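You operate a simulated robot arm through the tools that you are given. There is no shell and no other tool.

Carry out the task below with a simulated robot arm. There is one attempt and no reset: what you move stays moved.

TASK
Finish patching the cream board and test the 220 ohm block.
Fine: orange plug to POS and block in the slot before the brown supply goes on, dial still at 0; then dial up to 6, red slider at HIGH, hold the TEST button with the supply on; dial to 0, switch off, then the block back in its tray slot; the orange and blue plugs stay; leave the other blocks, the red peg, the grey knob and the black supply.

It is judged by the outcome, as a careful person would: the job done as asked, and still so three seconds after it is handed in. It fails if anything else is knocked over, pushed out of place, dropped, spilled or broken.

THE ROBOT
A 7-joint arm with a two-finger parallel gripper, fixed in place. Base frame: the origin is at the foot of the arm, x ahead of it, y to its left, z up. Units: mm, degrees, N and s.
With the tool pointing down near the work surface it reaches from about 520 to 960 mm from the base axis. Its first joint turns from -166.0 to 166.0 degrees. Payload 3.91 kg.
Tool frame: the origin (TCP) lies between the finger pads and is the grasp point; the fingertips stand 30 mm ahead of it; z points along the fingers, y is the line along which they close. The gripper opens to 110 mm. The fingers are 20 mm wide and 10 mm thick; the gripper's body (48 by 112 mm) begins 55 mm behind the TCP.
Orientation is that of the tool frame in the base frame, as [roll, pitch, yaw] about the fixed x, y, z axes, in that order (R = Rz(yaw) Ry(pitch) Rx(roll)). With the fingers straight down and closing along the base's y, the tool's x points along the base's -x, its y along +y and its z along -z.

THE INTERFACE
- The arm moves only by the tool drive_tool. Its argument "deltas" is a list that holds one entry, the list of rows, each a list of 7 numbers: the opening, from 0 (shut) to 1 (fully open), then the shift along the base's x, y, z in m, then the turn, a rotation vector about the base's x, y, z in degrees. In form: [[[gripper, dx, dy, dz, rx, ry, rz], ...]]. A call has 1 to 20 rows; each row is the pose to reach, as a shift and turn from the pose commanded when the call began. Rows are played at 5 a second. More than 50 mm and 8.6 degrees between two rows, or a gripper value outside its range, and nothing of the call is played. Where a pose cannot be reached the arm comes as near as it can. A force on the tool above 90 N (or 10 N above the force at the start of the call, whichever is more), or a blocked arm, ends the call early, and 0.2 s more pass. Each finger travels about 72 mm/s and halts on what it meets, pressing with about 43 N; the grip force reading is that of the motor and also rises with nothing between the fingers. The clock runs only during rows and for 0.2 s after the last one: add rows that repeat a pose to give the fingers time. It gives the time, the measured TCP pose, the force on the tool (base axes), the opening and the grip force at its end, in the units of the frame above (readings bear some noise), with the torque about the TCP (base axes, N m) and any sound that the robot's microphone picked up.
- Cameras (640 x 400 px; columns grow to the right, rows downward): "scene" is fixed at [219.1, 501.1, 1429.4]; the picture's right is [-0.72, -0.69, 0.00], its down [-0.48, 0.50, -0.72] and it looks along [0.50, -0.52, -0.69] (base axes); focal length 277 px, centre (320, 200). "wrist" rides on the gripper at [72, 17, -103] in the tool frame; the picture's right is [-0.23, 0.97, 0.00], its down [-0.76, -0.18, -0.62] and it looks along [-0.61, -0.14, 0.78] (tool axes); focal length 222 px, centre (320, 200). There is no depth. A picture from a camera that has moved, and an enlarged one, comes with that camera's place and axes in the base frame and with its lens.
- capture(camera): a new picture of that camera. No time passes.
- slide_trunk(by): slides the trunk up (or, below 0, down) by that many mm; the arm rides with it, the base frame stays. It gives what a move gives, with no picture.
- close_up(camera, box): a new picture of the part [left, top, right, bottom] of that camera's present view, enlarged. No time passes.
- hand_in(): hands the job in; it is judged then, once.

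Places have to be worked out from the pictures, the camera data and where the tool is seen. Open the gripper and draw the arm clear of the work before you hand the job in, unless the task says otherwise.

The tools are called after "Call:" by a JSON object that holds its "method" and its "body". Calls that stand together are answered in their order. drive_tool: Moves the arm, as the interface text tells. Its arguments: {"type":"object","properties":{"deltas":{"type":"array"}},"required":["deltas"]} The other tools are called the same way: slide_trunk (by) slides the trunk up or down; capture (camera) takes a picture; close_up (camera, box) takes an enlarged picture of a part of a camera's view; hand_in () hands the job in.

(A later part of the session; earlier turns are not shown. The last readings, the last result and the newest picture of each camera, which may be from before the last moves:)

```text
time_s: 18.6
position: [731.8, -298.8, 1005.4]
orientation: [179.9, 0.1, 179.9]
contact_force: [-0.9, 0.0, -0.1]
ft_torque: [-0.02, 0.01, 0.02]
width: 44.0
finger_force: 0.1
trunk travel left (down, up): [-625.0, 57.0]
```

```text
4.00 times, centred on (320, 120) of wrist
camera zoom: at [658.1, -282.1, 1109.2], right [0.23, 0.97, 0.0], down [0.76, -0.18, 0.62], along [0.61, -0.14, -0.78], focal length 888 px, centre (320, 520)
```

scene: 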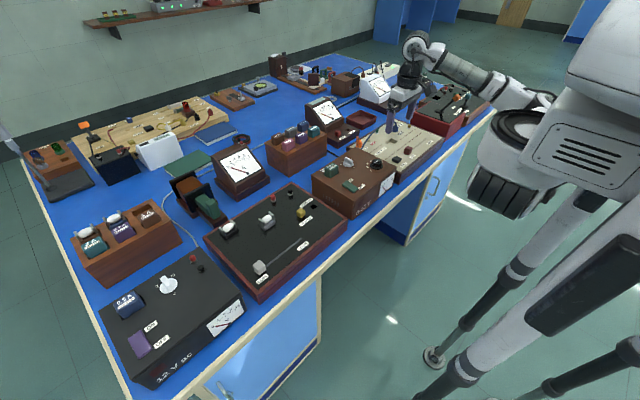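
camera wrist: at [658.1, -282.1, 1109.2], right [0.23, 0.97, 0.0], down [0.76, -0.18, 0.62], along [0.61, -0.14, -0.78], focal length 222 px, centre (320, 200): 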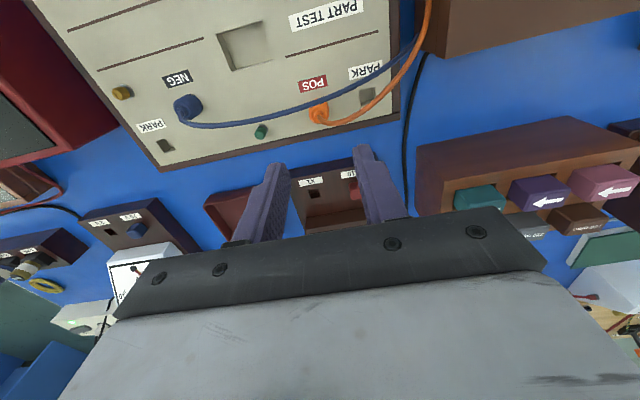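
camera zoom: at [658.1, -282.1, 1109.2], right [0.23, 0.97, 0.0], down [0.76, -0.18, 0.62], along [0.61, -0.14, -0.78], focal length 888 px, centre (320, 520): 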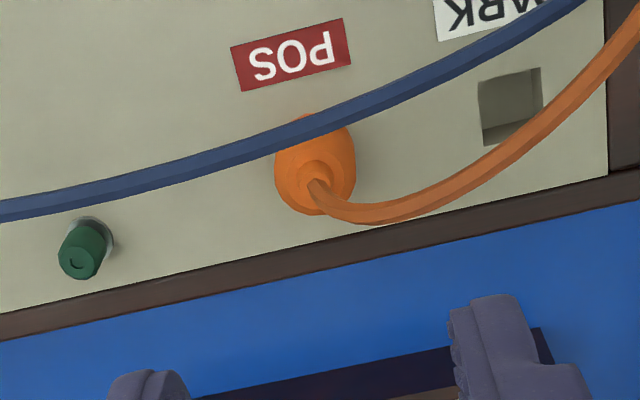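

The orange plug stands fully in POS. Next I go over the resistor tray, where I estimate the grey 220 ohm block near (900, -55), staying high on the way.

Call:
{"method": "drive_tool", "body": {"deltas": [[[0.5, 0, 0, 0.035, 0, 0, 0], [0.5, 0.02, 0.03, 0.05, 0, 0, 0], [0.5, 0.045, 0.065, 0.05, 0, 0, 0], [0.5, 0.07, 0.1, 0.05, 0, 0, 0], [0.5, 0.095, 0.135, 0.05, 0, 0, 0], [0.5, 0.12, 0.17, 0.05, 0, 0, 0], [0.5, 0.145, 0.205, 0.05, 0, 0, 0], [0.5, 0.165, 0.24, 0.05, 0, 0, 0], [0.5, 0.165, 0.24, 0.05, 0, 0, 0]]]}}

Call:
{"method": "capture", "body": {"camera": "wrist"}}

Call:
{"method": "capture", "body": {"camera": "scene"}}

```text
time_s: 20.6
position: [896.1, -58.3, 1053.9]
orientation: [-180.0, 0.0, -180.0]
contact_force: [-0.6, -0.5, -0.5]
ft_torque: [0.02, 0.02, -0.03]
width: 55.1
finger_force: 0.0
trunk travel left (down, up): [-625.0, 57.0]
```

```text
taken
camera wrist: at [824.1, -42.0, 1158.9], right [0.23, 0.97, 0.0], down [0.76, -0.18, 0.62], along [0.61, -0.14, -0.78], focal length 222 px, centre (320, 200)
```

wrist: 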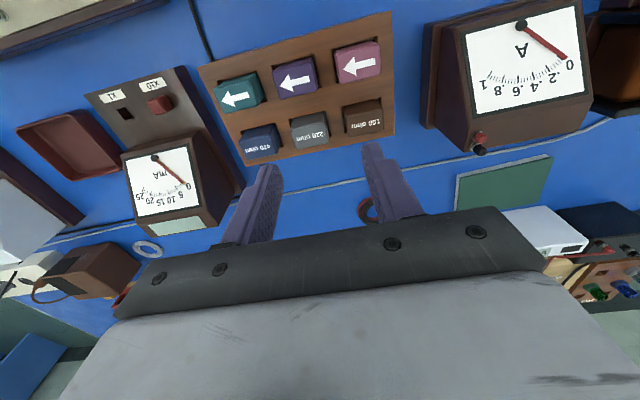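

```text
taken
```

scene: 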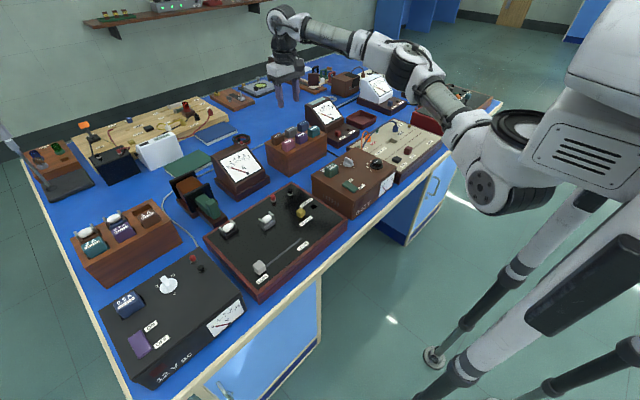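

The whole tray is visible, with the grey 220 ohm block at the centre of the far row. I'm zooming in to measure it.

Call:
{"method": "close_up", "body": {"camera": "wrist", "box": [256, 90, 384, 170]}}

Call:
{"method": "close_up", "body": {"camera": "wrist", "box": [190, 10, 414, 170]}}

Call:
{"method": "close_up", "body": {"camera": "scene", "box": [266, 112, 330, 152]}}

```text
5.00 times, centred on (320, 130) of wrist
camera zoom: at [824.1, -42.0, 1158.9], right [0.23, 0.97, 0.0], down [0.76, -0.18, 0.62], along [0.61, -0.14, -0.78], focal length 1111 px, centre (320, 550)
```

zoom: 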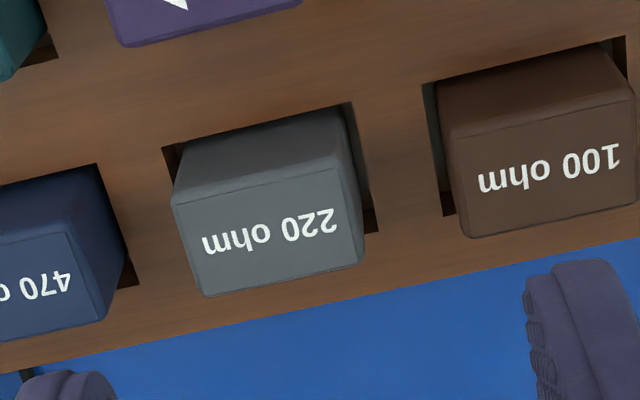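

```text
2.50 times, centred on (302, 90) of wrist
camera zoom: at [824.1, -42.0, 1158.9], right [0.23, 0.97, 0.0], down [0.76, -0.18, 0.62], along [0.61, -0.14, -0.78], focal length 555 px, centre (365, 475)
```

zoom: 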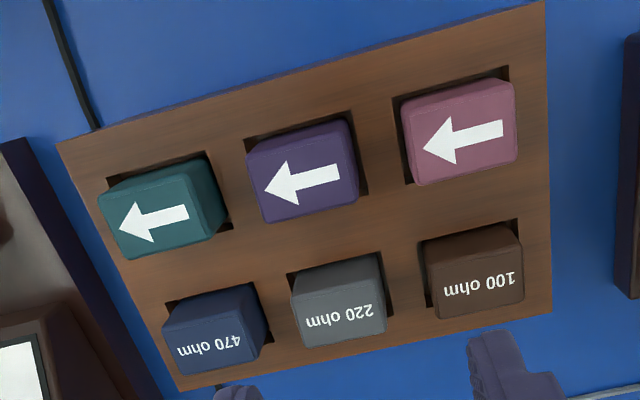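

```text
10.00 times, centred on (298, 132) of scene
camera zoom: at [219.1, 501.1, 1429.4], right [-0.72, -0.69, 0.0], down [-0.48, 0.5, -0.72], along [0.5, -0.52, -0.69], focal length 2770 px, centre (540, 880)
```

zoom: 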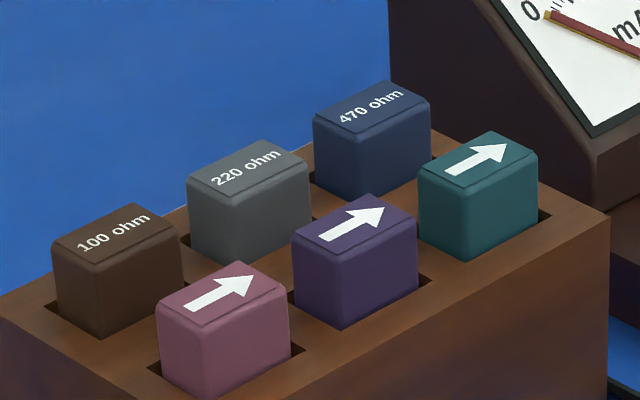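

The tray is axis-aligned, with the 220 ohm slot centred near (917, -75.5), the block top at about z≈923 and the tray top at about 900. I'll hover over the block at a safe height with about 49 mm opening.

Call:
{"method": "drive_tool", "body": {"deltas": [[[0.45, 0.007, -0.006, -0.02, 0, 0, 0], [0.45, 0.014, -0.012, -0.045, 0, 0, 0], [0.45, 0.0213, -0.0168, -0.07, 0, 0, 0], [0.45, 0.0213, -0.0168, -0.08, 0, 0, 0], [0.45, 0.0213, -0.0168, -0.08, 0, 0, 0]]]}}

Call:
{"method": "close_up", "body": {"camera": "wrist", "box": [240, 90, 400, 190]}}

Call:
{"method": "close_up", "body": {"camera": "scene", "box": [258, 100, 322, 140]}}

```text
time_s: 21.8
position: [917.0, -75.9, 975.0]
orientation: [-180.0, -0.1, -180.0]
contact_force: [0.2, -0.3, 0.2]
ft_torque: [-0.02, -0.01, 0.01]
width: 49.2
finger_force: 0.0
trunk travel left (down, up): [-625.0, 57.0]
```

```text
4.00 times, centred on (320, 140) of wrist
camera zoom: at [844.2, -60.2, 1079.7], right [0.23, 0.97, 0.0], down [0.76, -0.18, 0.62], along [0.61, -0.14, -0.78], focal length 888 px, centre (320, 440)
```

zoom: 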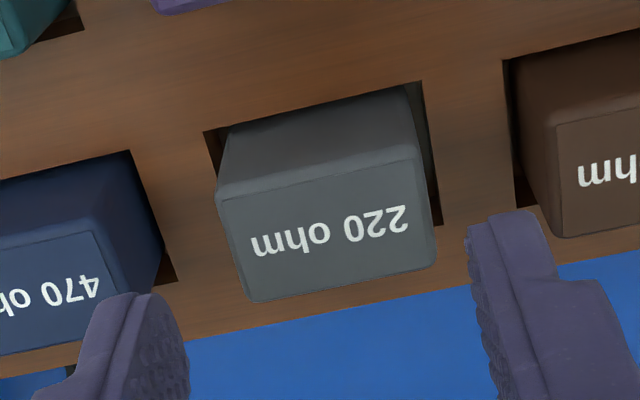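

```text
10.00 times, centred on (290, 120) of scene
camera zoom: at [219.1, 501.1, 1429.4], right [-0.72, -0.69, 0.0], down [-0.48, 0.5, -0.72], along [0.5, -0.52, -0.69], focal length 2770 px, centre (620, 1000)
```

zoom: 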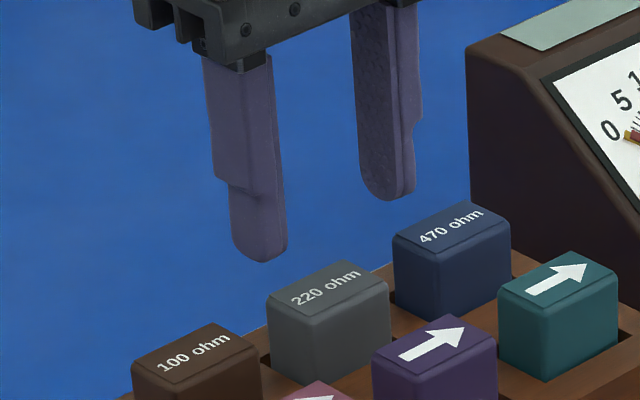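

The block centre is about 2 mm to +y of the TCP axis. To stay clear of the tray top I'll keep the tips around z≈900. I'm shifting and lowering over the block with the gripper open.

Call:
{"method": "drive_tool", "body": {"deltas": [[[0.45, -0.0003, 0.0022, 0, 0, 0, 0], [0.45, -0.0003, 0.0022, -0.015, 0, 0, 0], [0.45, -0.0003, 0.0022, -0.03, 0, 0, 0], [0.45, -0.0003, 0.0022, -0.044, 0, 0, 0], [0.45, -0.0003, 0.0022, -0.044, 0, 0, 0]]]}}

Call:
{"method": "close_up", "body": {"camera": "wrist", "box": [224, 90, 416, 210]}}

Call:
{"method": "close_up", "body": {"camera": "scene", "box": [266, 108, 314, 138]}}

```text
time_s: 23.0
position: [916.4, -74.3, 931.0]
orientation: [-180.0, -0.1, 179.9]
contact_force: [0.7, 0.3, 0.1]
ft_torque: [0.04, 0.02, 0.01]
width: 49.8
finger_force: 0.0
trunk travel left (down, up): [-625.0, 57.0]
```

```text
3.33 times, centred on (320, 150) of wrist
camera zoom: at [844.2, -57.8, 1035.5], right [0.23, 0.97, 0.0], down [0.76, -0.18, 0.62], along [0.61, -0.14, -0.78], focal length 740 px, centre (320, 367)
```

zoom: 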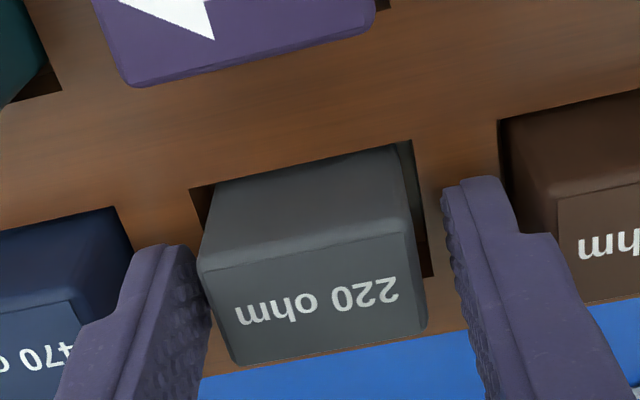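

```text
13.33 times, centred on (290, 123) of scene
camera zoom: at [219.1, 501.1, 1429.4], right [-0.72, -0.69, 0.0], down [-0.48, 0.5, -0.72], along [0.5, -0.52, -0.69], focal length 3693 px, centre (720, 1227)
```

zoom: 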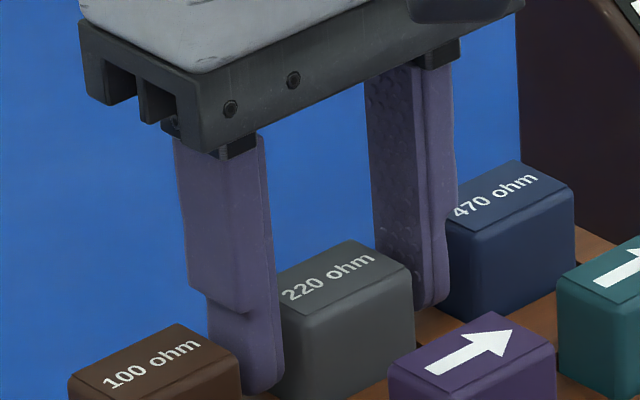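

The fingers straddle the block without touching its neighbours. I'll centre by -1.2 mm in y and close on it.

Call:
{"method": "drive_tool", "body": {"deltas": [[[0.45, 0, -0.0012, 0, 0, 0, 0], [0.4, 0, -0.0012, 0, 0, 0, 0], [0.33, 0, -0.0012, 0, 0, 0, 0], [0.25, 0, -0.0012, 0, 0, 0, 0], [0.25, 0, -0.0012, 0, 0, 0, 0]]]}}

Call:
{"method": "close_up", "body": {"camera": "wrist", "box": [224, 90, 416, 210]}}

```text
time_s: 24.2
position: [917.1, -74.6, 931.9]
orientation: [-180.0, 0.1, -180.0]
contact_force: [-0.3, -0.1, -1.0]
ft_torque: [0.0, 0.0, 0.0]
width: 38.7
finger_force: 43.1
trunk travel left (down, up): [-625.0, 57.0]
```

```text
3.33 times, centred on (320, 150) of wrist
camera zoom: at [843.8, -58.9, 1035.5], right [0.23, 0.97, 0.0], down [0.76, -0.18, 0.62], along [0.61, -0.14, -0.78], focal length 740 px, centre (320, 367)
```

zoom: 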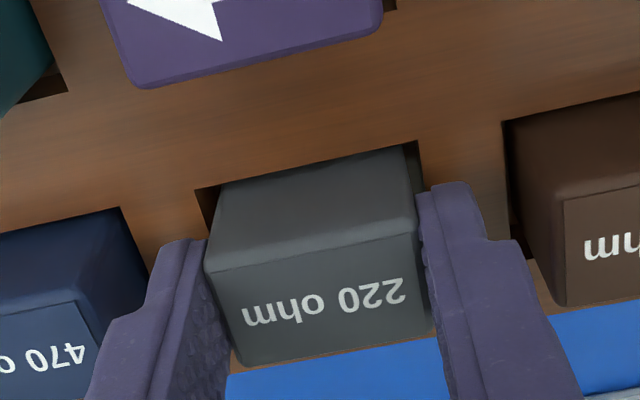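

Gripped at 38.7 mm. I'll lift straight up slowly, and I'm noting this pose for putting the block back later.

Call:
{"method": "drive_tool", "body": {"deltas": [[[0.25, 0, 0, 0.005, 0, 0, 0], [0.25, 0, 0, 0.012, 0, 0, 0], [0.25, 0, 0, 0.02, 0, 0, 0], [0.25, 0, 0, 0.03, 0, 0, 0], [0.25, 0, 0, 0.045, 0, 0, 0], [0.25, 0, 0, 0.06, 0, 0, 0], [0.25, 0, 0, 0.06, 0, 0, 0]]]}}

Call:
{"method": "close_up", "body": {"camera": "scene", "box": [258, 96, 322, 136]}}

Call:
{"method": "close_up", "body": {"camera": "wrist", "box": [192, 70, 416, 210]}}

```text
time_s: 25.8
position: [917.6, -73.0, 989.6]
orientation: [-180.0, 0.1, -179.9]
contact_force: [-1.1, 0.8, -0.9]
ft_torque: [0.0, -0.01, 0.0]
width: 38.8
finger_force: 42.9
trunk travel left (down, up): [-625.0, 57.0]
```

```text
10.00 times, centred on (290, 116) of scene
camera zoom: at [219.1, 501.1, 1429.4], right [-0.72, -0.69, 0.0], down [-0.48, 0.5, -0.72], along [0.5, -0.52, -0.69], focal length 2770 px, centre (620, 1040)
```

zoom: 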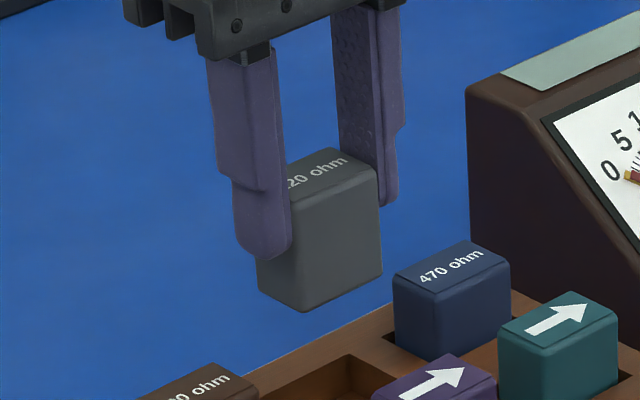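

```text
2.86 times, centred on (304, 140) of wrist
camera zoom: at [843.8, -58.1, 1094.9], right [0.23, 0.97, 0.0], down [0.76, -0.18, 0.62], along [0.61, -0.14, -0.78], focal length 635 px, centre (366, 371)
```

zoom: 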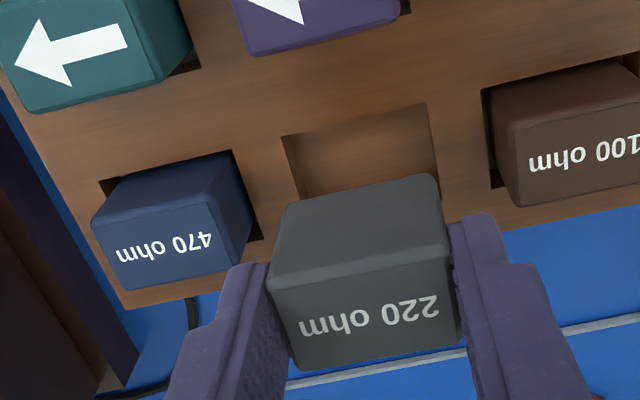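

The 220 ohm block is out cleanly. Its bottom is about 48 mm below the TCP, it is about 42 mm tall, and the slot was about 16 mm deep. I'll carry it high over to the part slot near (660, -357) in two legs that avoid the mA meter.

Call:
{"method": "drive_tool", "body": {"deltas": [[[0.25, 0, 0, 0.02, 0, 0, 0], [0.25, -0.04, -0.01, 0.03, 0, 0, 0], [0.25, -0.08, -0.025, 0.03, 0, 0, 0], [0.25, -0.115, -0.055, 0.03, 0, 0, 0], [0.25, -0.145, -0.09, 0.03, 0, 0, 0], [0.25, -0.17, -0.13, 0.03, 0, 0, 0], [0.25, -0.195, -0.17, 0.03, 0, 0, 0], [0.25, -0.22, -0.21, 0.03, 0, 0, 0], [0.25, -0.24, -0.25, 0.03, 0, 0, 0], [0.25, -0.2566, -0.2825, 0.03, 0, 0, 0], [0.25, -0.2566, -0.2825, 0.0, 0, 0, 0], [0.25, -0.2566, -0.2825, -0.025, 0, 0, 0], [0.25, -0.2566, -0.2825, -0.025, 0, 0, 0]]]}}

Call:
{"method": "capture", "body": {"camera": "wrist"}}

Call:
{"method": "close_up", "body": {"camera": "wrist", "box": [240, 70, 400, 170]}}

Call:
{"method": "close_up", "body": {"camera": "scene", "box": [360, 110, 424, 150]}}

```text
time_s: 28.6
position: [642.8, -347.1, 994.4]
orientation: [180.0, -0.1, 179.9]
contact_force: [-0.5, 0.1, -0.4]
ft_torque: [0.01, -0.01, -0.01]
width: 38.8
finger_force: 43.0
out of reach, approached as far as the arm can: row 10, 11, 12, 13
trunk travel left (down, up): [-625.0, 57.0]
```

```text
taken
camera wrist: at [571.0, -331.4, 1099.3], right [0.23, 0.97, 0.0], down [0.76, -0.18, 0.62], along [0.61, -0.14, -0.78], focal length 222 px, centre (320, 200)
```

wrist: 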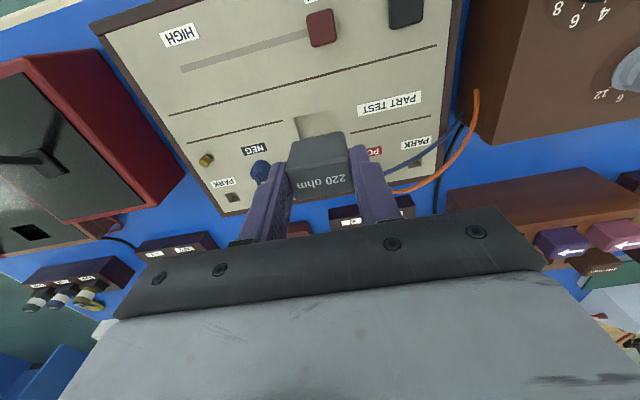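

```text
4.00 times, centred on (320, 120) of wrist
camera zoom: at [571.0, -331.4, 1099.3], right [0.23, 0.97, 0.0], down [0.76, -0.18, 0.62], along [0.61, -0.14, -0.78], focal length 888 px, centre (320, 520)
```

zoom: 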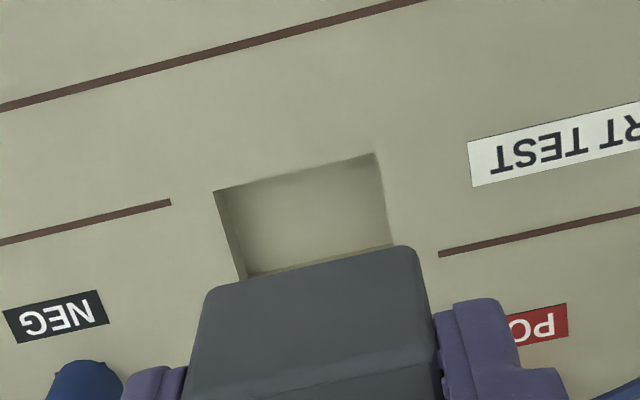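

```text
10.00 times, centred on (392, 130) of scene
camera zoom: at [219.1, 501.1, 1429.4], right [-0.72, -0.69, 0.0], down [-0.48, 0.5, -0.72], along [0.5, -0.52, -0.69], focal length 2770 px, centre (-400, 900)
```

zoom: 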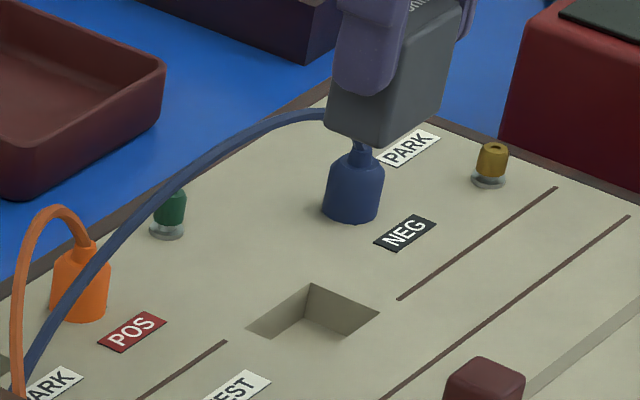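

The last rows were reported out of reach, and the arm stopped at (643, -347, 994) with the block still held. A zero move will show which pose it now holds as commanded.

Call:
{"method": "drive_tool", "body": {"deltas": [[[0.25, 0, 0, 0, 0, 0, 0]]]}}

```text
time_s: 29.0
position: [643.9, -347.3, 994.6]
orientation: [-180.0, 0.0, -180.0]
contact_force: [-0.2, 1.1, 0.1]
ft_torque: [0.0, -0.02, -0.01]
width: 38.4
finger_force: 42.9
trunk travel left (down, up): [-625.0, 57.0]
```

The commanded pose is now the reached one. I'll try small steps from here toward the point above the slot at this same height.

Call:
{"method": "drive_tool", "body": {"deltas": [[[0.25, 0.004, 0, 0.005, 0, 0, 0], [0.25, 0.008, -0.003, 0.005, 0, 0, 0], [0.25, 0.012, -0.006, 0.005, 0, 0, 0], [0.25, 0.0165, -0.01, 0.005, 0, 0, 0], [0.25, 0.0165, -0.01, 0.005, 0, 0, 0]]]}}

Call:
{"method": "capture", "body": {"camera": "scene"}}

```text
time_s: 30.2
position: [646.5, -347.9, 998.4]
orientation: [-179.9, 0.0, 179.7]
contact_force: [0.1, -0.2, -0.1]
ft_torque: [0.01, 0.01, 0.02]
width: 38.7
finger_force: 42.9
out of reach, approached as far as the arm can: row 2, 3, 4, 5
trunk travel left (down, up): [-625.0, 57.0]
```

```text
taken
```

scene: 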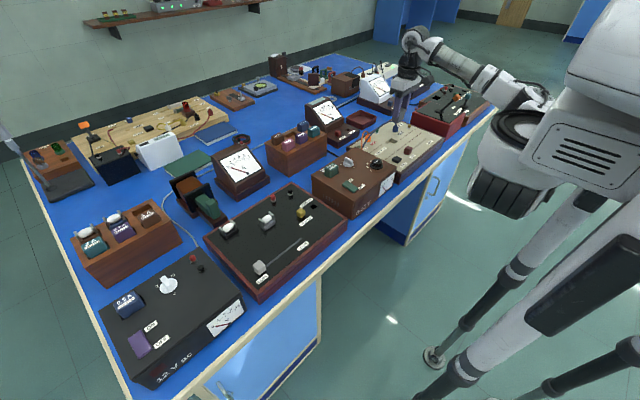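

The yaw reading drifted to 179.7, which suggests a wrist-yaw joint is near its limit when the arm swings to this side. I'll test a small clockwise tool turn along with the shift.

Call:
{"method": "drive_tool", "body": {"deltas": [[[0.25, 0, 0, 0.005, 0, 0, -4], [0.25, 0, 0, 0.01, 0, 0, -8], [0.25, 0.005, -0.003, 0.01, 0, 0, -12], [0.25, 0.01, -0.006, 0.01, 0, 0, -16], [0.25, 0.0135, -0.0095, 0.01, 0, 0, -16]]]}}

```text
time_s: 31.4
position: [661.7, -356.6, 1008.6]
orientation: [-180.0, 0.0, 163.9]
contact_force: [-0.1, 0.1, -0.4]
ft_torque: [0.01, 0.02, 0.01]
width: 38.7
finger_force: 43.1
trunk travel left (down, up): [-625.0, 57.0]
```

A clockwise turn frees the arm, and it is now over (661, -357). The gripper is symmetric, so I'll turn the rest of a half-turn at this height, giving yaw 0 and the block lined up with the slot again.

Call:
{"method": "drive_tool", "body": {"deltas": [[[0.25, 0, 0, 0, 0, 0, -8.2], [0.25, 0, 0, 0, 0, 0, -16.4], [0.25, 0, 0, 0, 0, 0, -24.6], [0.25, 0, 0, 0, 0, 0, -32.8], [0.25, 0, 0, 0, 0, 0, -41], [0.25, 0, 0, 0, 0, 0, -49.2], [0.25, 0, 0, 0, 0, 0, -57.4], [0.25, 0, 0, 0, 0, 0, -65.6], [0.25, 0, 0, 0, 0, 0, -73.8], [0.25, 0, 0, 0, 0, 0, -82], [0.25, 0, 0, 0, 0, 0, -90.2], [0.25, 0, 0, 0, 0, 0, -98.4], [0.25, 0, 0, 0, 0, 0, -106.6], [0.25, 0, 0, 0, 0, 0, -114.8], [0.25, 0, 0, 0, 0, 0, -123], [0.25, 0, 0, 0, 0, 0, -131.2], [0.25, 0, 0, 0, 0, 0, -139.4], [0.25, 0, 0, 0, 0, 0, -147.6], [0.25, 0, 0, 0, 0, 0, -155.8], [0.25, 0, 0, 0, 0, 0, -163.9]]]}}

Call:
{"method": "capture", "body": {"camera": "wrist"}}

Call:
{"method": "close_up", "body": {"camera": "scene", "box": [360, 100, 424, 140]}}

```text
time_s: 35.6
position: [660.7, -356.5, 1008.8]
orientation: [180.0, 0.0, 0.0]
contact_force: [-0.4, -0.4, -0.4]
ft_torque: [-0.01, 0.03, 0.0]
width: 38.8
finger_force: 42.7
trunk travel left (down, up): [-625.0, 57.0]
```

```text
taken
camera wrist: at [732.6, -375.0, 1112.9], right [-0.23, -0.97, 0.0], down [-0.76, 0.18, 0.62], along [-0.61, 0.14, -0.78], focal length 222 px, centre (320, 200)
```

wrist: 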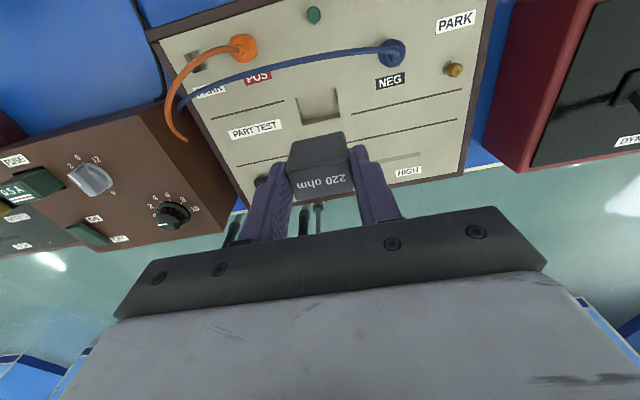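

```text
10.00 times, centred on (392, 120) of scene
camera zoom: at [219.1, 501.1, 1429.4], right [-0.72, -0.69, 0.0], down [-0.48, 0.5, -0.72], along [0.5, -0.52, -0.69], focal length 2770 px, centre (-400, 1000)
```

zoom: 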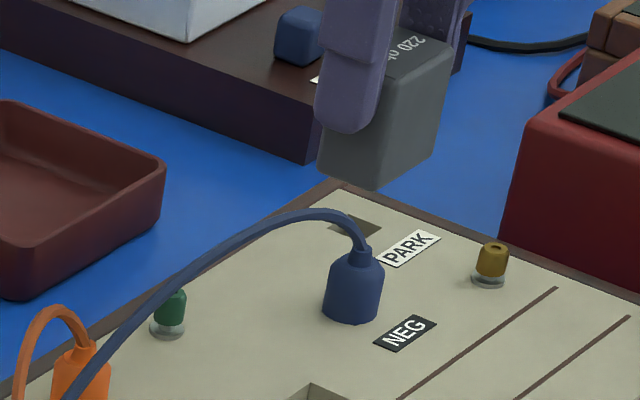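

Yaw is now 0 and the board is seen upright from the far side. I'm zooming on the slot against the block.

Call:
{"method": "close_up", "body": {"camera": "wrist", "box": [256, 70, 384, 150]}}

Call:
{"method": "close_up", "body": {"camera": "wrist", "box": [140, 0, 300, 100]}}

Call:
{"method": "close_up", "body": {"camera": "wrist", "box": [230, 110, 470, 260]}}

```text
5.00 times, centred on (320, 110) of wrist
camera zoom: at [732.6, -375.0, 1112.9], right [-0.23, -0.97, 0.0], down [-0.76, 0.18, 0.62], along [-0.61, 0.14, -0.78], focal length 1111 px, centre (320, 650)
```

zoom: 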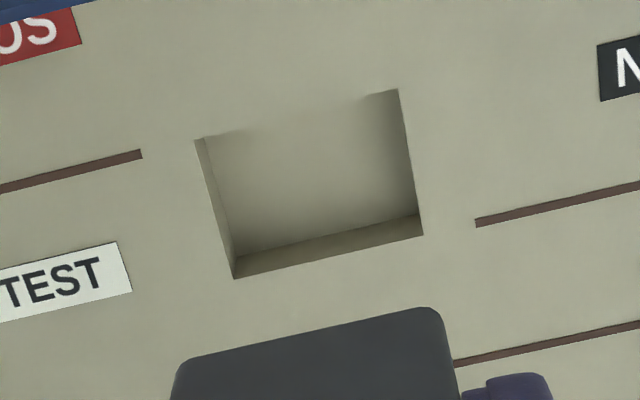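

```text
4.00 times, centred on (220, 50) of wrist
camera zoom: at [732.6, -375.0, 1112.9], right [-0.23, -0.97, 0.0], down [-0.76, 0.18, 0.62], along [-0.61, 0.14, -0.78], focal length 888 px, centre (720, 800)
```

zoom: 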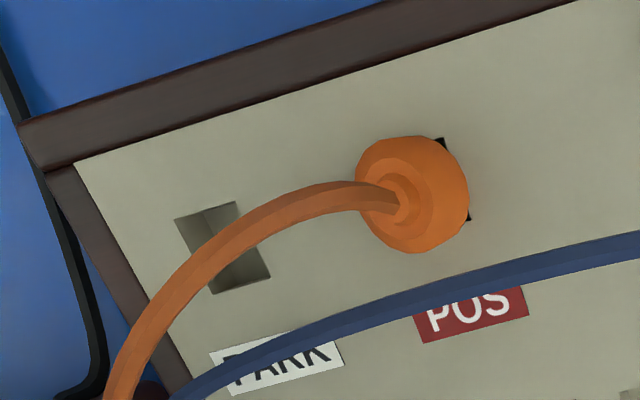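

```text
2.67 times, centred on (350, 185) of wrist
camera zoom: at [732.6, -375.0, 1112.9], right [-0.23, -0.97, 0.0], down [-0.76, 0.18, 0.62], along [-0.61, 0.14, -0.78], focal length 592 px, centre (240, 240)
```

zoom: 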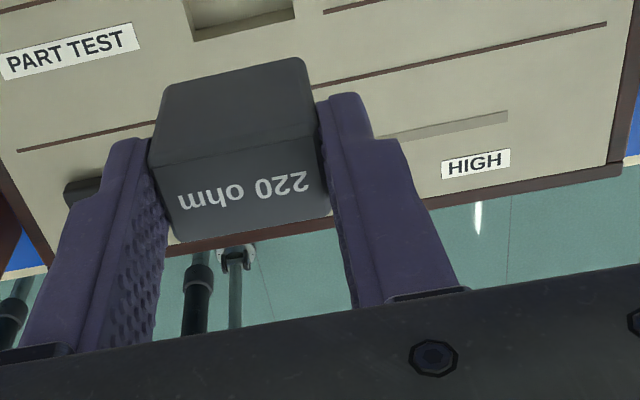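

Measured in the same view, the slot centre is about 3.9 mm toward -x and 3.6 mm toward +y from the held block. I'll apply that and lower until the block is about 15 mm above the board.

Call:
{"method": "drive_tool", "body": {"deltas": [[[0.25, -0.0039, 0.0036, 0, 0, 0, 0], [0.25, -0.0039, 0.0036, -0.03, 0, 0, 0], [0.25, -0.0039, 0.0036, -0.06, 0, 0, 0], [0.25, -0.0039, 0.0036, -0.085, 0, 0, 0], [0.25, -0.0039, 0.0036, -0.094, 0, 0, 0], [0.25, -0.0039, 0.0036, -0.094, 0, 0, 0]]]}}

Call:
{"method": "close_up", "body": {"camera": "wrist", "box": [240, 90, 400, 190]}}

Call:
{"method": "close_up", "body": {"camera": "scene", "box": [364, 120, 412, 150]}}

```text
time_s: 37.0
position: [657.6, -353.2, 915.7]
orientation: [-179.9, 0.0, 0.0]
contact_force: [-0.1, -0.8, -0.2]
ft_torque: [-0.01, 0.02, -0.03]
width: 38.8
finger_force: 43.2
trunk travel left (down, up): [-625.0, 57.0]
```

```text
4.00 times, centred on (320, 140) of wrist
camera zoom: at [729.8, -371.0, 1019.8], right [-0.23, -0.97, 0.0], down [-0.76, 0.18, 0.62], along [-0.61, 0.14, -0.78], focal length 888 px, centre (320, 440)
```

zoom: 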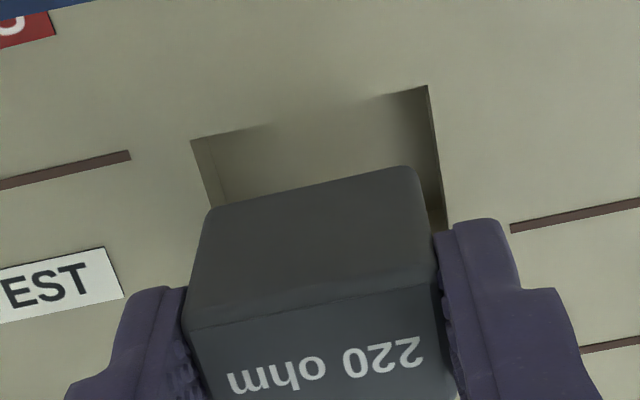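

```text
13.33 times, centred on (388, 135) of scene
camera zoom: at [219.1, 501.1, 1429.4], right [-0.72, -0.69, 0.0], down [-0.48, 0.5, -0.72], along [0.5, -0.52, -0.69], focal length 3693 px, centre (-587, 1067)
```

zoom: 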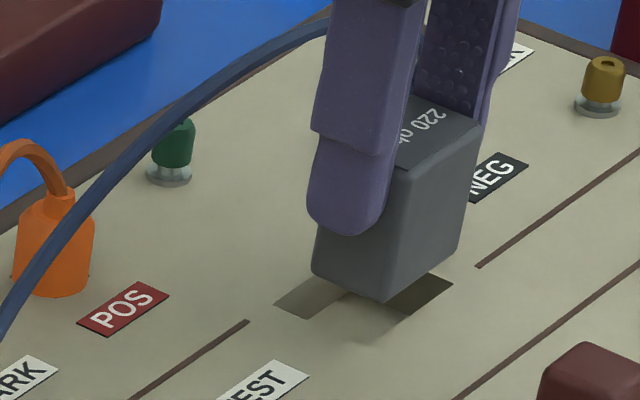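

The views say the block is a bit too far toward -x: about 6 mm gap on the far side where 3 mm is expected, and roughly centred in y. I'm shifting +2.8 mm in x and lowering 11 mm to recheck closer.

Call:
{"method": "drive_tool", "body": {"deltas": [[[0.25, 0.0028, 0, 0, 0, 0, 0], [0.25, 0.0028, 0, -0.006, 0, 0, 0], [0.25, 0.0028, 0, -0.011, 0, 0, 0], [0.25, 0.0028, 0, -0.011, 0, 0, 0]]]}}

Call:
{"method": "close_up", "body": {"camera": "wrist", "box": [256, 90, 384, 170]}}

Call:
{"method": "close_up", "body": {"camera": "scene", "box": [372, 124, 412, 149]}}

```text
time_s: 38.0
position: [659.6, -352.0, 903.5]
orientation: [-179.9, 0.0, 0.2]
contact_force: [0.8, 0.3, -1.0]
ft_torque: [-0.03, 0.04, -0.03]
width: 38.9
finger_force: 42.8
trunk travel left (down, up): [-625.0, 57.0]
```

```text
5.00 times, centred on (320, 130) of wrist
camera zoom: at [732.4, -370.9, 1008.0], right [-0.23, -0.97, 0.0], down [-0.76, 0.18, 0.62], along [-0.61, 0.14, -0.78], focal length 1111 px, centre (320, 550)
```

zoom: 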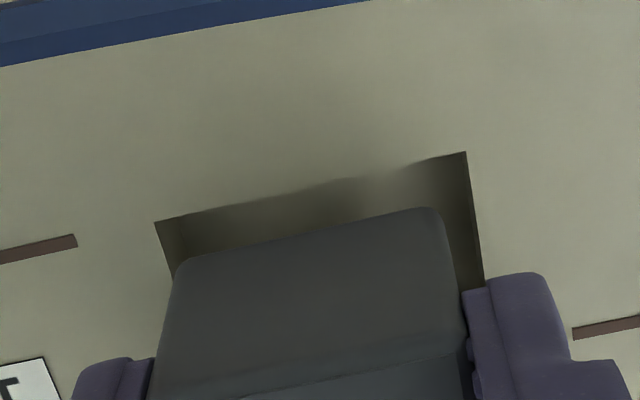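

```text
16.00 times, centred on (392, 136) of scene
camera zoom: at [219.1, 501.1, 1429.4], right [-0.72, -0.69, 0.0], down [-0.48, 0.5, -0.72], along [0.5, -0.52, -0.69], focal length 4431 px, centre (-832, 1216)
```

zoom: 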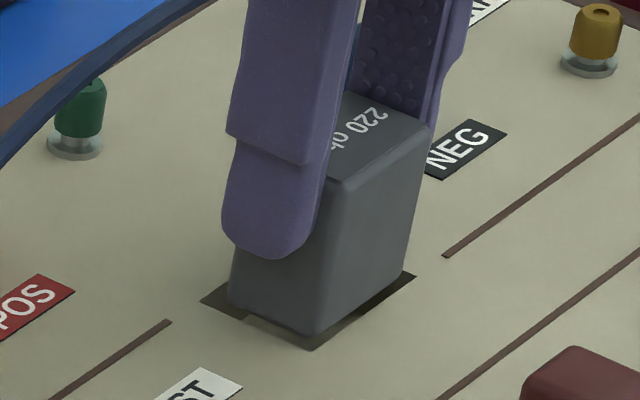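

Scene and wrist views both ask for a bit more +x and -y (about +2, -1.5 mm), and the block bottom is only 3–4 mm above the board. I'll shift and lower gently, watching the force.

Call:
{"method": "drive_tool", "body": {"deltas": [[[0.25, 0.002, -0.0015, 0, 0, 0, 0], [0.25, 0.002, -0.0015, -0.002, 0, 0, 0], [0.25, 0.002, -0.0015, -0.004, 0, 0, 0], [0.25, 0.002, -0.0015, -0.006, 0, 0, 0]]]}}

Call:
{"method": "close_up", "body": {"camera": "wrist", "box": [256, 90, 384, 170]}}

Call:
{"method": "close_up", "body": {"camera": "scene", "box": [372, 124, 412, 149]}}

```text
time_s: 39.0
position: [661.6, -354.4, 897.1]
orientation: [179.9, -0.1, 0.0]
contact_force: [0.5, -0.5, -0.9]
ft_torque: [-0.04, 0.03, -0.01]
width: 38.7
finger_force: 42.9
trunk travel left (down, up): [-625.0, 57.0]
```

```text
5.00 times, centred on (320, 130) of wrist
camera zoom: at [734.4, -372.6, 1002.1], right [-0.23, -0.97, 0.0], down [-0.76, 0.18, 0.62], along [-0.61, 0.14, -0.78], focal length 1111 px, centre (320, 550)
```

zoom: 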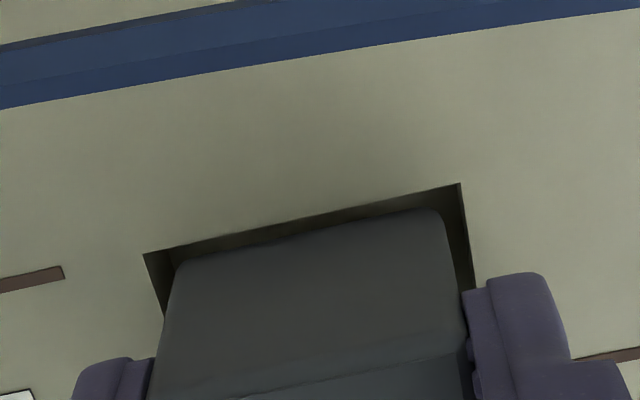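

```text
16.00 times, centred on (392, 136) of scene
camera zoom: at [219.1, 501.1, 1429.4], right [-0.72, -0.69, 0.0], down [-0.48, 0.5, -0.72], along [0.5, -0.52, -0.69], focal length 4431 px, centre (-832, 1216)
```

zoom: 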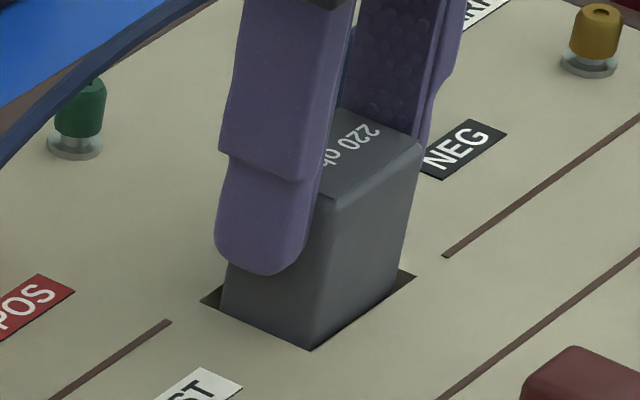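

The block has entered the slot with gaps all round and no contact force. I'm continuing down in small steps toward the slot floor.

Call:
{"method": "drive_tool", "body": {"deltas": [[[0.25, 0, 0, -0.002, 0, 0, 0], [0.25, 0, 0, -0.004, 0, 0, 0], [0.25, 0, 0, -0.006, 0, 0, 0], [0.25, 0, 0, -0.007, 0, 0, 0]]]}}

Call:
{"method": "close_up", "body": {"camera": "scene", "box": [372, 124, 412, 149]}}

```text
time_s: 40.0
position: [662.0, -354.9, 889.8]
orientation: [-179.9, -0.1, 0.1]
contact_force: [-0.5, 0.5, -1.0]
ft_torque: [-0.01, 0.0, -0.03]
width: 38.8
finger_force: 43.3
trunk travel left (down, up): [-625.0, 57.0]
```

```text
16.00 times, centred on (392, 136) of scene
camera zoom: at [219.1, 501.1, 1429.4], right [-0.72, -0.69, 0.0], down [-0.48, 0.5, -0.72], along [0.5, -0.52, -0.69], focal length 4431 px, centre (-832, 1216)
```

zoom: 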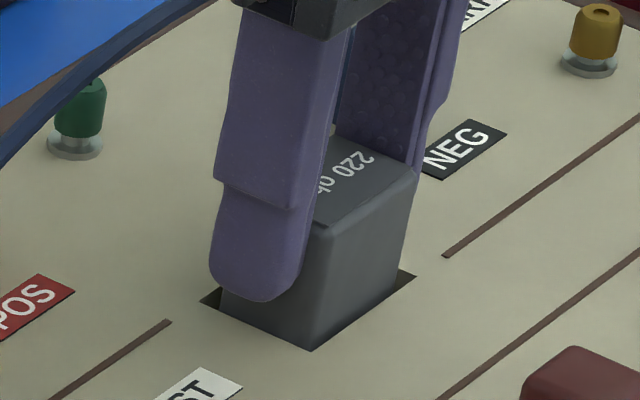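

It is still sliding freely. The slot is probably as deep as the tray's (about 16 mm), so I expect the floor in about 4–5 mm. I'll go in 1 mm steps.

Call:
{"method": "drive_tool", "body": {"deltas": [[[0.25, 0, 0, -0.001, 0, 0, 0], [0.25, 0, 0, -0.002, 0, 0, 0], [0.25, 0, 0, -0.003, 0, 0, 0]]]}}

Call:
{"method": "close_up", "body": {"camera": "scene", "box": [372, 124, 412, 149]}}

```text
time_s: 40.8
position: [661.4, -353.8, 885.7]
orientation: [-179.9, 0.0, 0.1]
contact_force: [0.0, 0.4, -0.3]
ft_torque: [0.01, -0.03, 0.02]
width: 38.6
finger_force: 42.7
trunk travel left (down, up): [-625.0, 57.0]
```

```text
16.00 times, centred on (392, 136) of scene
camera zoom: at [219.1, 501.1, 1429.4], right [-0.72, -0.69, 0.0], down [-0.48, 0.5, -0.72], along [0.5, -0.52, -0.69], focal length 4431 px, centre (-832, 1216)
```

zoom: 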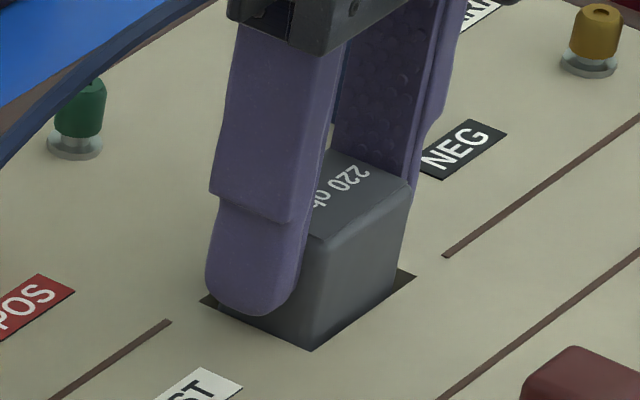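

The block stands about 27 mm above the board, as it did in the tray, so it's within 1–2 mm of seated. I'll do a final 1.5 mm, then open and rise.

Call:
{"method": "drive_tool", "body": {"deltas": [[[0.25, 0, 0, -0.001, 0, 0, 0], [0.25, 0, 0, -0.0015, 0, 0, 0], [0.25, 0, 0, -0.0015, 0, 0, 0]]]}}

```text
time_s: 41.6
position: [661.9, -355.7, 886.6]
orientation: [-180.0, -0.1, 0.1]
contact_force: [-1.0, -0.2, 7.4]
ft_torque: [0.05, 0.12, -0.01]
width: 38.9
finger_force: 43.3
trunk travel left (down, up): [-625.0, 57.0]
```

7.4 N of upward contact means the block is on the slot floor. I'll open and lift straight up, noting this pose as the reference for picking it up later.

Call:
{"method": "drive_tool", "body": {"deltas": [[[0.36, 0, 0, 0, 0, 0, 0], [0.45, 0, 0, 0, 0, 0, 0], [0.45, 0, 0, 0, 0, 0, 0], [0.45, 0, 0, 0.015, 0, 0, 0], [0.45, 0, 0, 0.04, 0, 0, 0], [0.45, 0, 0, 0.08, 0, 0, 0], [0.45, 0, 0, 0.12, 0, 0, 0], [0.45, 0, 0, 0.12, 0, 0, 0]]]}}

Call:
{"method": "capture", "body": {"camera": "wrist"}}

Call:
{"method": "close_up", "body": {"camera": "scene", "box": [344, 120, 424, 170]}}

```text
time_s: 43.4
position: [662.3, -354.0, 1006.0]
orientation: [-179.9, 0.0, 0.1]
contact_force: [-0.1, 0.2, -0.3]
ft_torque: [-0.04, -0.02, 0.01]
width: 49.6
finger_force: 0.1
trunk travel left (down, up): [-625.0, 57.0]
```

```text
taken
camera wrist: at [734.9, -371.0, 1110.9], right [-0.23, -0.97, 0.0], down [-0.76, 0.18, 0.62], along [-0.61, 0.14, -0.78], focal length 222 px, centre (320, 200)
```

wrist: 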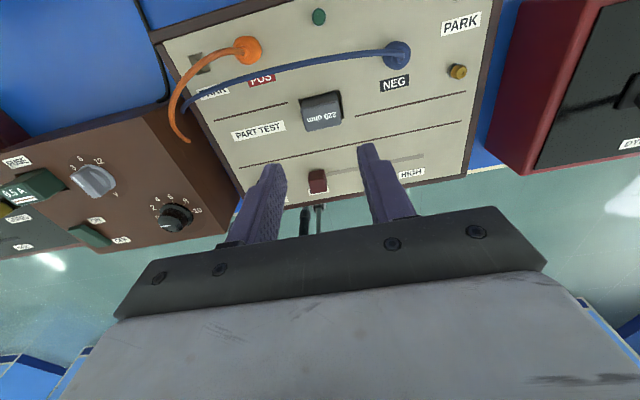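

```text
8.00 times, centred on (384, 145) of scene
camera zoom: at [219.1, 501.1, 1429.4], right [-0.72, -0.69, 0.0], down [-0.48, 0.5, -0.72], along [0.5, -0.52, -0.69], focal length 2216 px, centre (-192, 640)
```

zoom: 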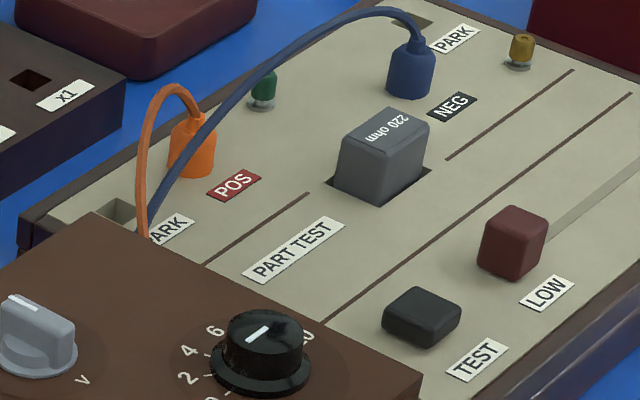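

The patching is complete: orange in POS, blue in NEG and the 220 ohm block seated. I'll move over the brown supply with the gripper closed to look at the rocker switch and dial.

Call:
{"method": "drive_tool", "body": {"deltas": [[[0.2, -0.005, 0.04, 0.01, 0, 0, 0], [0.0, -0.01, 0.08, 0.02, 0, 0, 0], [0.0, -0.015, 0.12, 0.02, 0, 0, 0], [0.0, -0.02, 0.16, 0.02, 0, 0, 0], [0.0, -0.025, 0.2, 0.02, 0, 0, 0], [0.0, -0.03, 0.24, 0.02, 0, 0, 0], [0.0, -0.035, 0.27, 0.02, 0, 0, 0], [0.0, -0.035, 0.27, 0.02, 0, 0, 0]]]}}

Call:
{"method": "capture", "body": {"camera": "wrist"}}

Call:
{"method": "close_up", "body": {"camera": "scene", "box": [312, 150, 392, 200]}}

```text
time_s: 45.2
position: [629.0, -84.8, 1024.1]
orientation: [-179.5, 0.0, 0.3]
contact_force: [-1.2, 0.2, -0.3]
ft_torque: [0.01, 0.01, -0.01]
width: 0.0
finger_force: 37.7
trunk travel left (down, up): [-625.0, 57.0]
```

```text
taken
camera wrist: at [701.0, -102.9, 1127.9], right [-0.22, -0.97, -0.01], down [-0.76, 0.17, 0.63], along [-0.61, 0.15, -0.78], focal length 222 px, centre (320, 200)
```

wrist: 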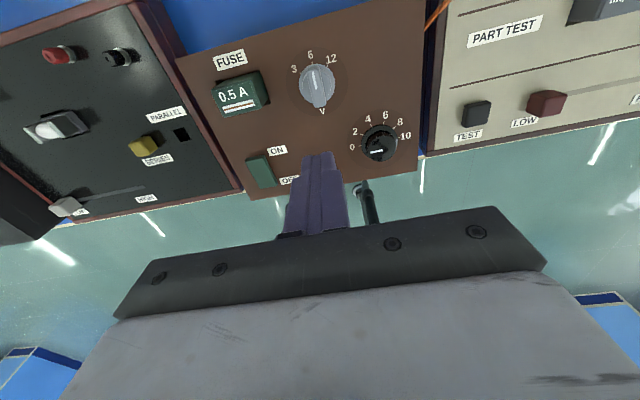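

```text
8.00 times, centred on (352, 175) of scene
camera zoom: at [219.1, 501.1, 1429.4], right [-0.72, -0.69, 0.0], down [-0.48, 0.5, -0.72], along [0.5, -0.52, -0.69], focal length 2216 px, centre (64, 400)
```

zoom: 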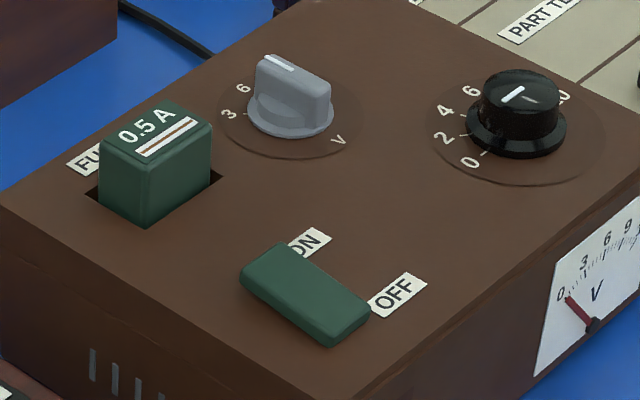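

I can see the rocker and dial well. Zooming in to measure the rocker ends, the knob and the tick marks.

Call:
{"method": "close_up", "body": {"camera": "wrist", "box": [332, 96, 428, 156]}}

Call:
{"method": "close_up", "body": {"camera": "wrist", "box": [232, 130, 328, 190]}}

Call:
{"method": "close_up", "body": {"camera": "wrist", "box": [176, 0, 432, 160]}}

Call:
{"method": "close_up", "body": {"camera": "scene", "box": [336, 168, 376, 193]}}

Call:
{"method": "close_up", "body": {"camera": "scene", "box": [360, 150, 400, 175]}}

```text
6.67 times, centred on (380, 126) of wrist
camera zoom: at [701.0, -102.9, 1127.9], right [-0.22, -0.97, -0.01], down [-0.76, 0.17, 0.63], along [-0.61, 0.15, -0.78], focal length 1481 px, centre (-80, 693)
```

zoom: 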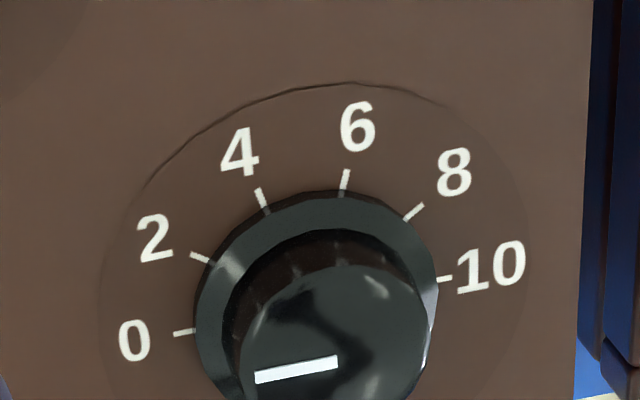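

```text
6.67 times, centred on (280, 160) of wrist
camera zoom: at [701.0, -102.9, 1127.9], right [-0.22, -0.97, -0.01], down [-0.76, 0.17, 0.63], along [-0.61, 0.15, -0.78], focal length 1481 px, centre (587, 467)
```

zoom: 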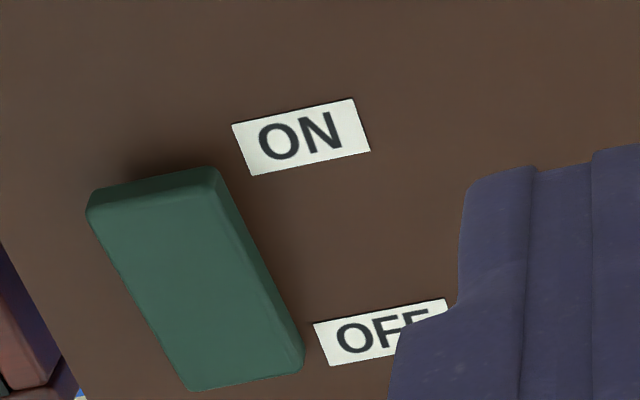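

```text
2.50 times, centred on (304, 80) of wrist
camera zoom: at [701.0, -102.9, 1127.9], right [-0.22, -0.97, -0.01], down [-0.76, 0.17, 0.63], along [-0.61, 0.15, -0.78], focal length 555 px, centre (360, 500)
```

zoom: 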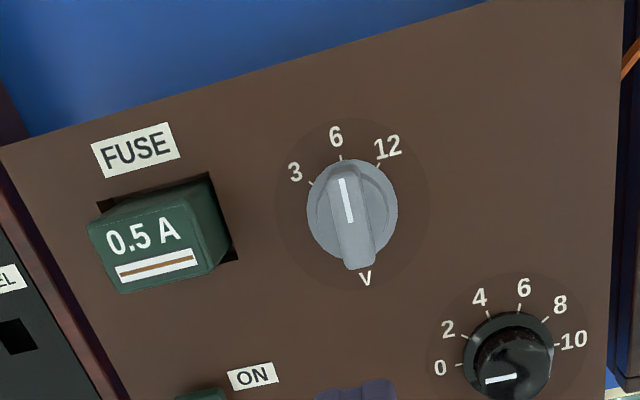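

```text
16.00 times, centred on (356, 180) of scene
camera zoom: at [219.1, 501.1, 1429.4], right [-0.72, -0.69, 0.0], down [-0.48, 0.5, -0.72], along [0.5, -0.52, -0.69], focal length 4431 px, centre (-256, 512)
```

zoom: 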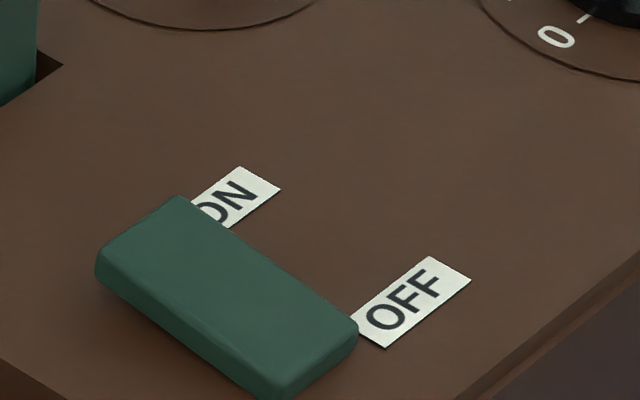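

```text
16.00 times, centred on (380, 162) of scene
camera zoom: at [219.1, 501.1, 1429.4], right [-0.72, -0.69, 0.0], down [-0.48, 0.5, -0.72], along [0.5, -0.52, -0.69], focal length 4431 px, centre (-640, 800)
```

zoom: 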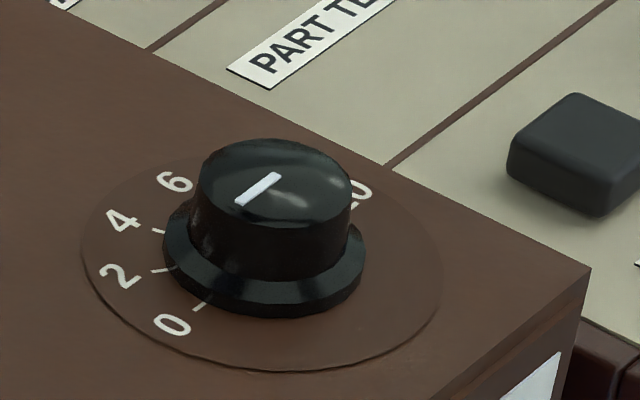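

The rocker's ON end (far side) stands raised, so the supply is off, and the dial points at 0. I'll check that the arm has settled, because the last roll reading looked half a degree off.

Call:
{"method": "drive_tool", "body": {"deltas": [[[0, 0, 0, 0, 0, 0, 0], [0, 0, 0, 0, 0, 0, 0]]]}}

Call:
{"method": "close_up", "body": {"camera": "wrist", "box": [232, 80, 424, 200]}}

```text
time_s: 45.8
position: [628.6, -85.2, 1021.9]
orientation: [-179.6, 0.1, 0.2]
contact_force: [1.2, -0.3, 0.5]
ft_torque: [-0.03, 0.02, -0.01]
width: 0.2
finger_force: 37.6
trunk travel left (down, up): [-625.0, 57.0]
```

```text
3.33 times, centred on (328, 140) of wrist
camera zoom: at [701.1, -103.0, 1127.9], right [-0.22, -0.97, -0.01], down [-0.76, 0.17, 0.63], along [-0.61, 0.14, -0.78], focal length 740 px, centre (293, 400)
```

zoom: 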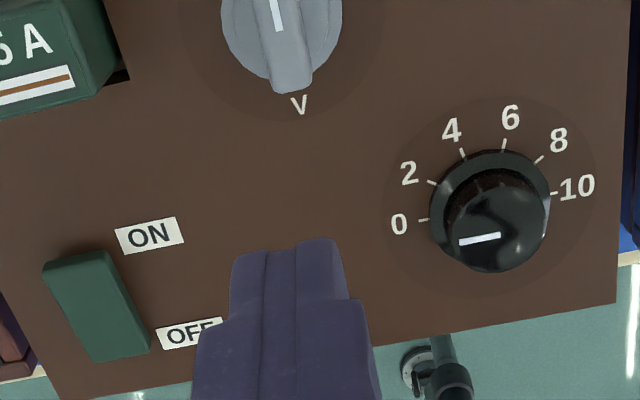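

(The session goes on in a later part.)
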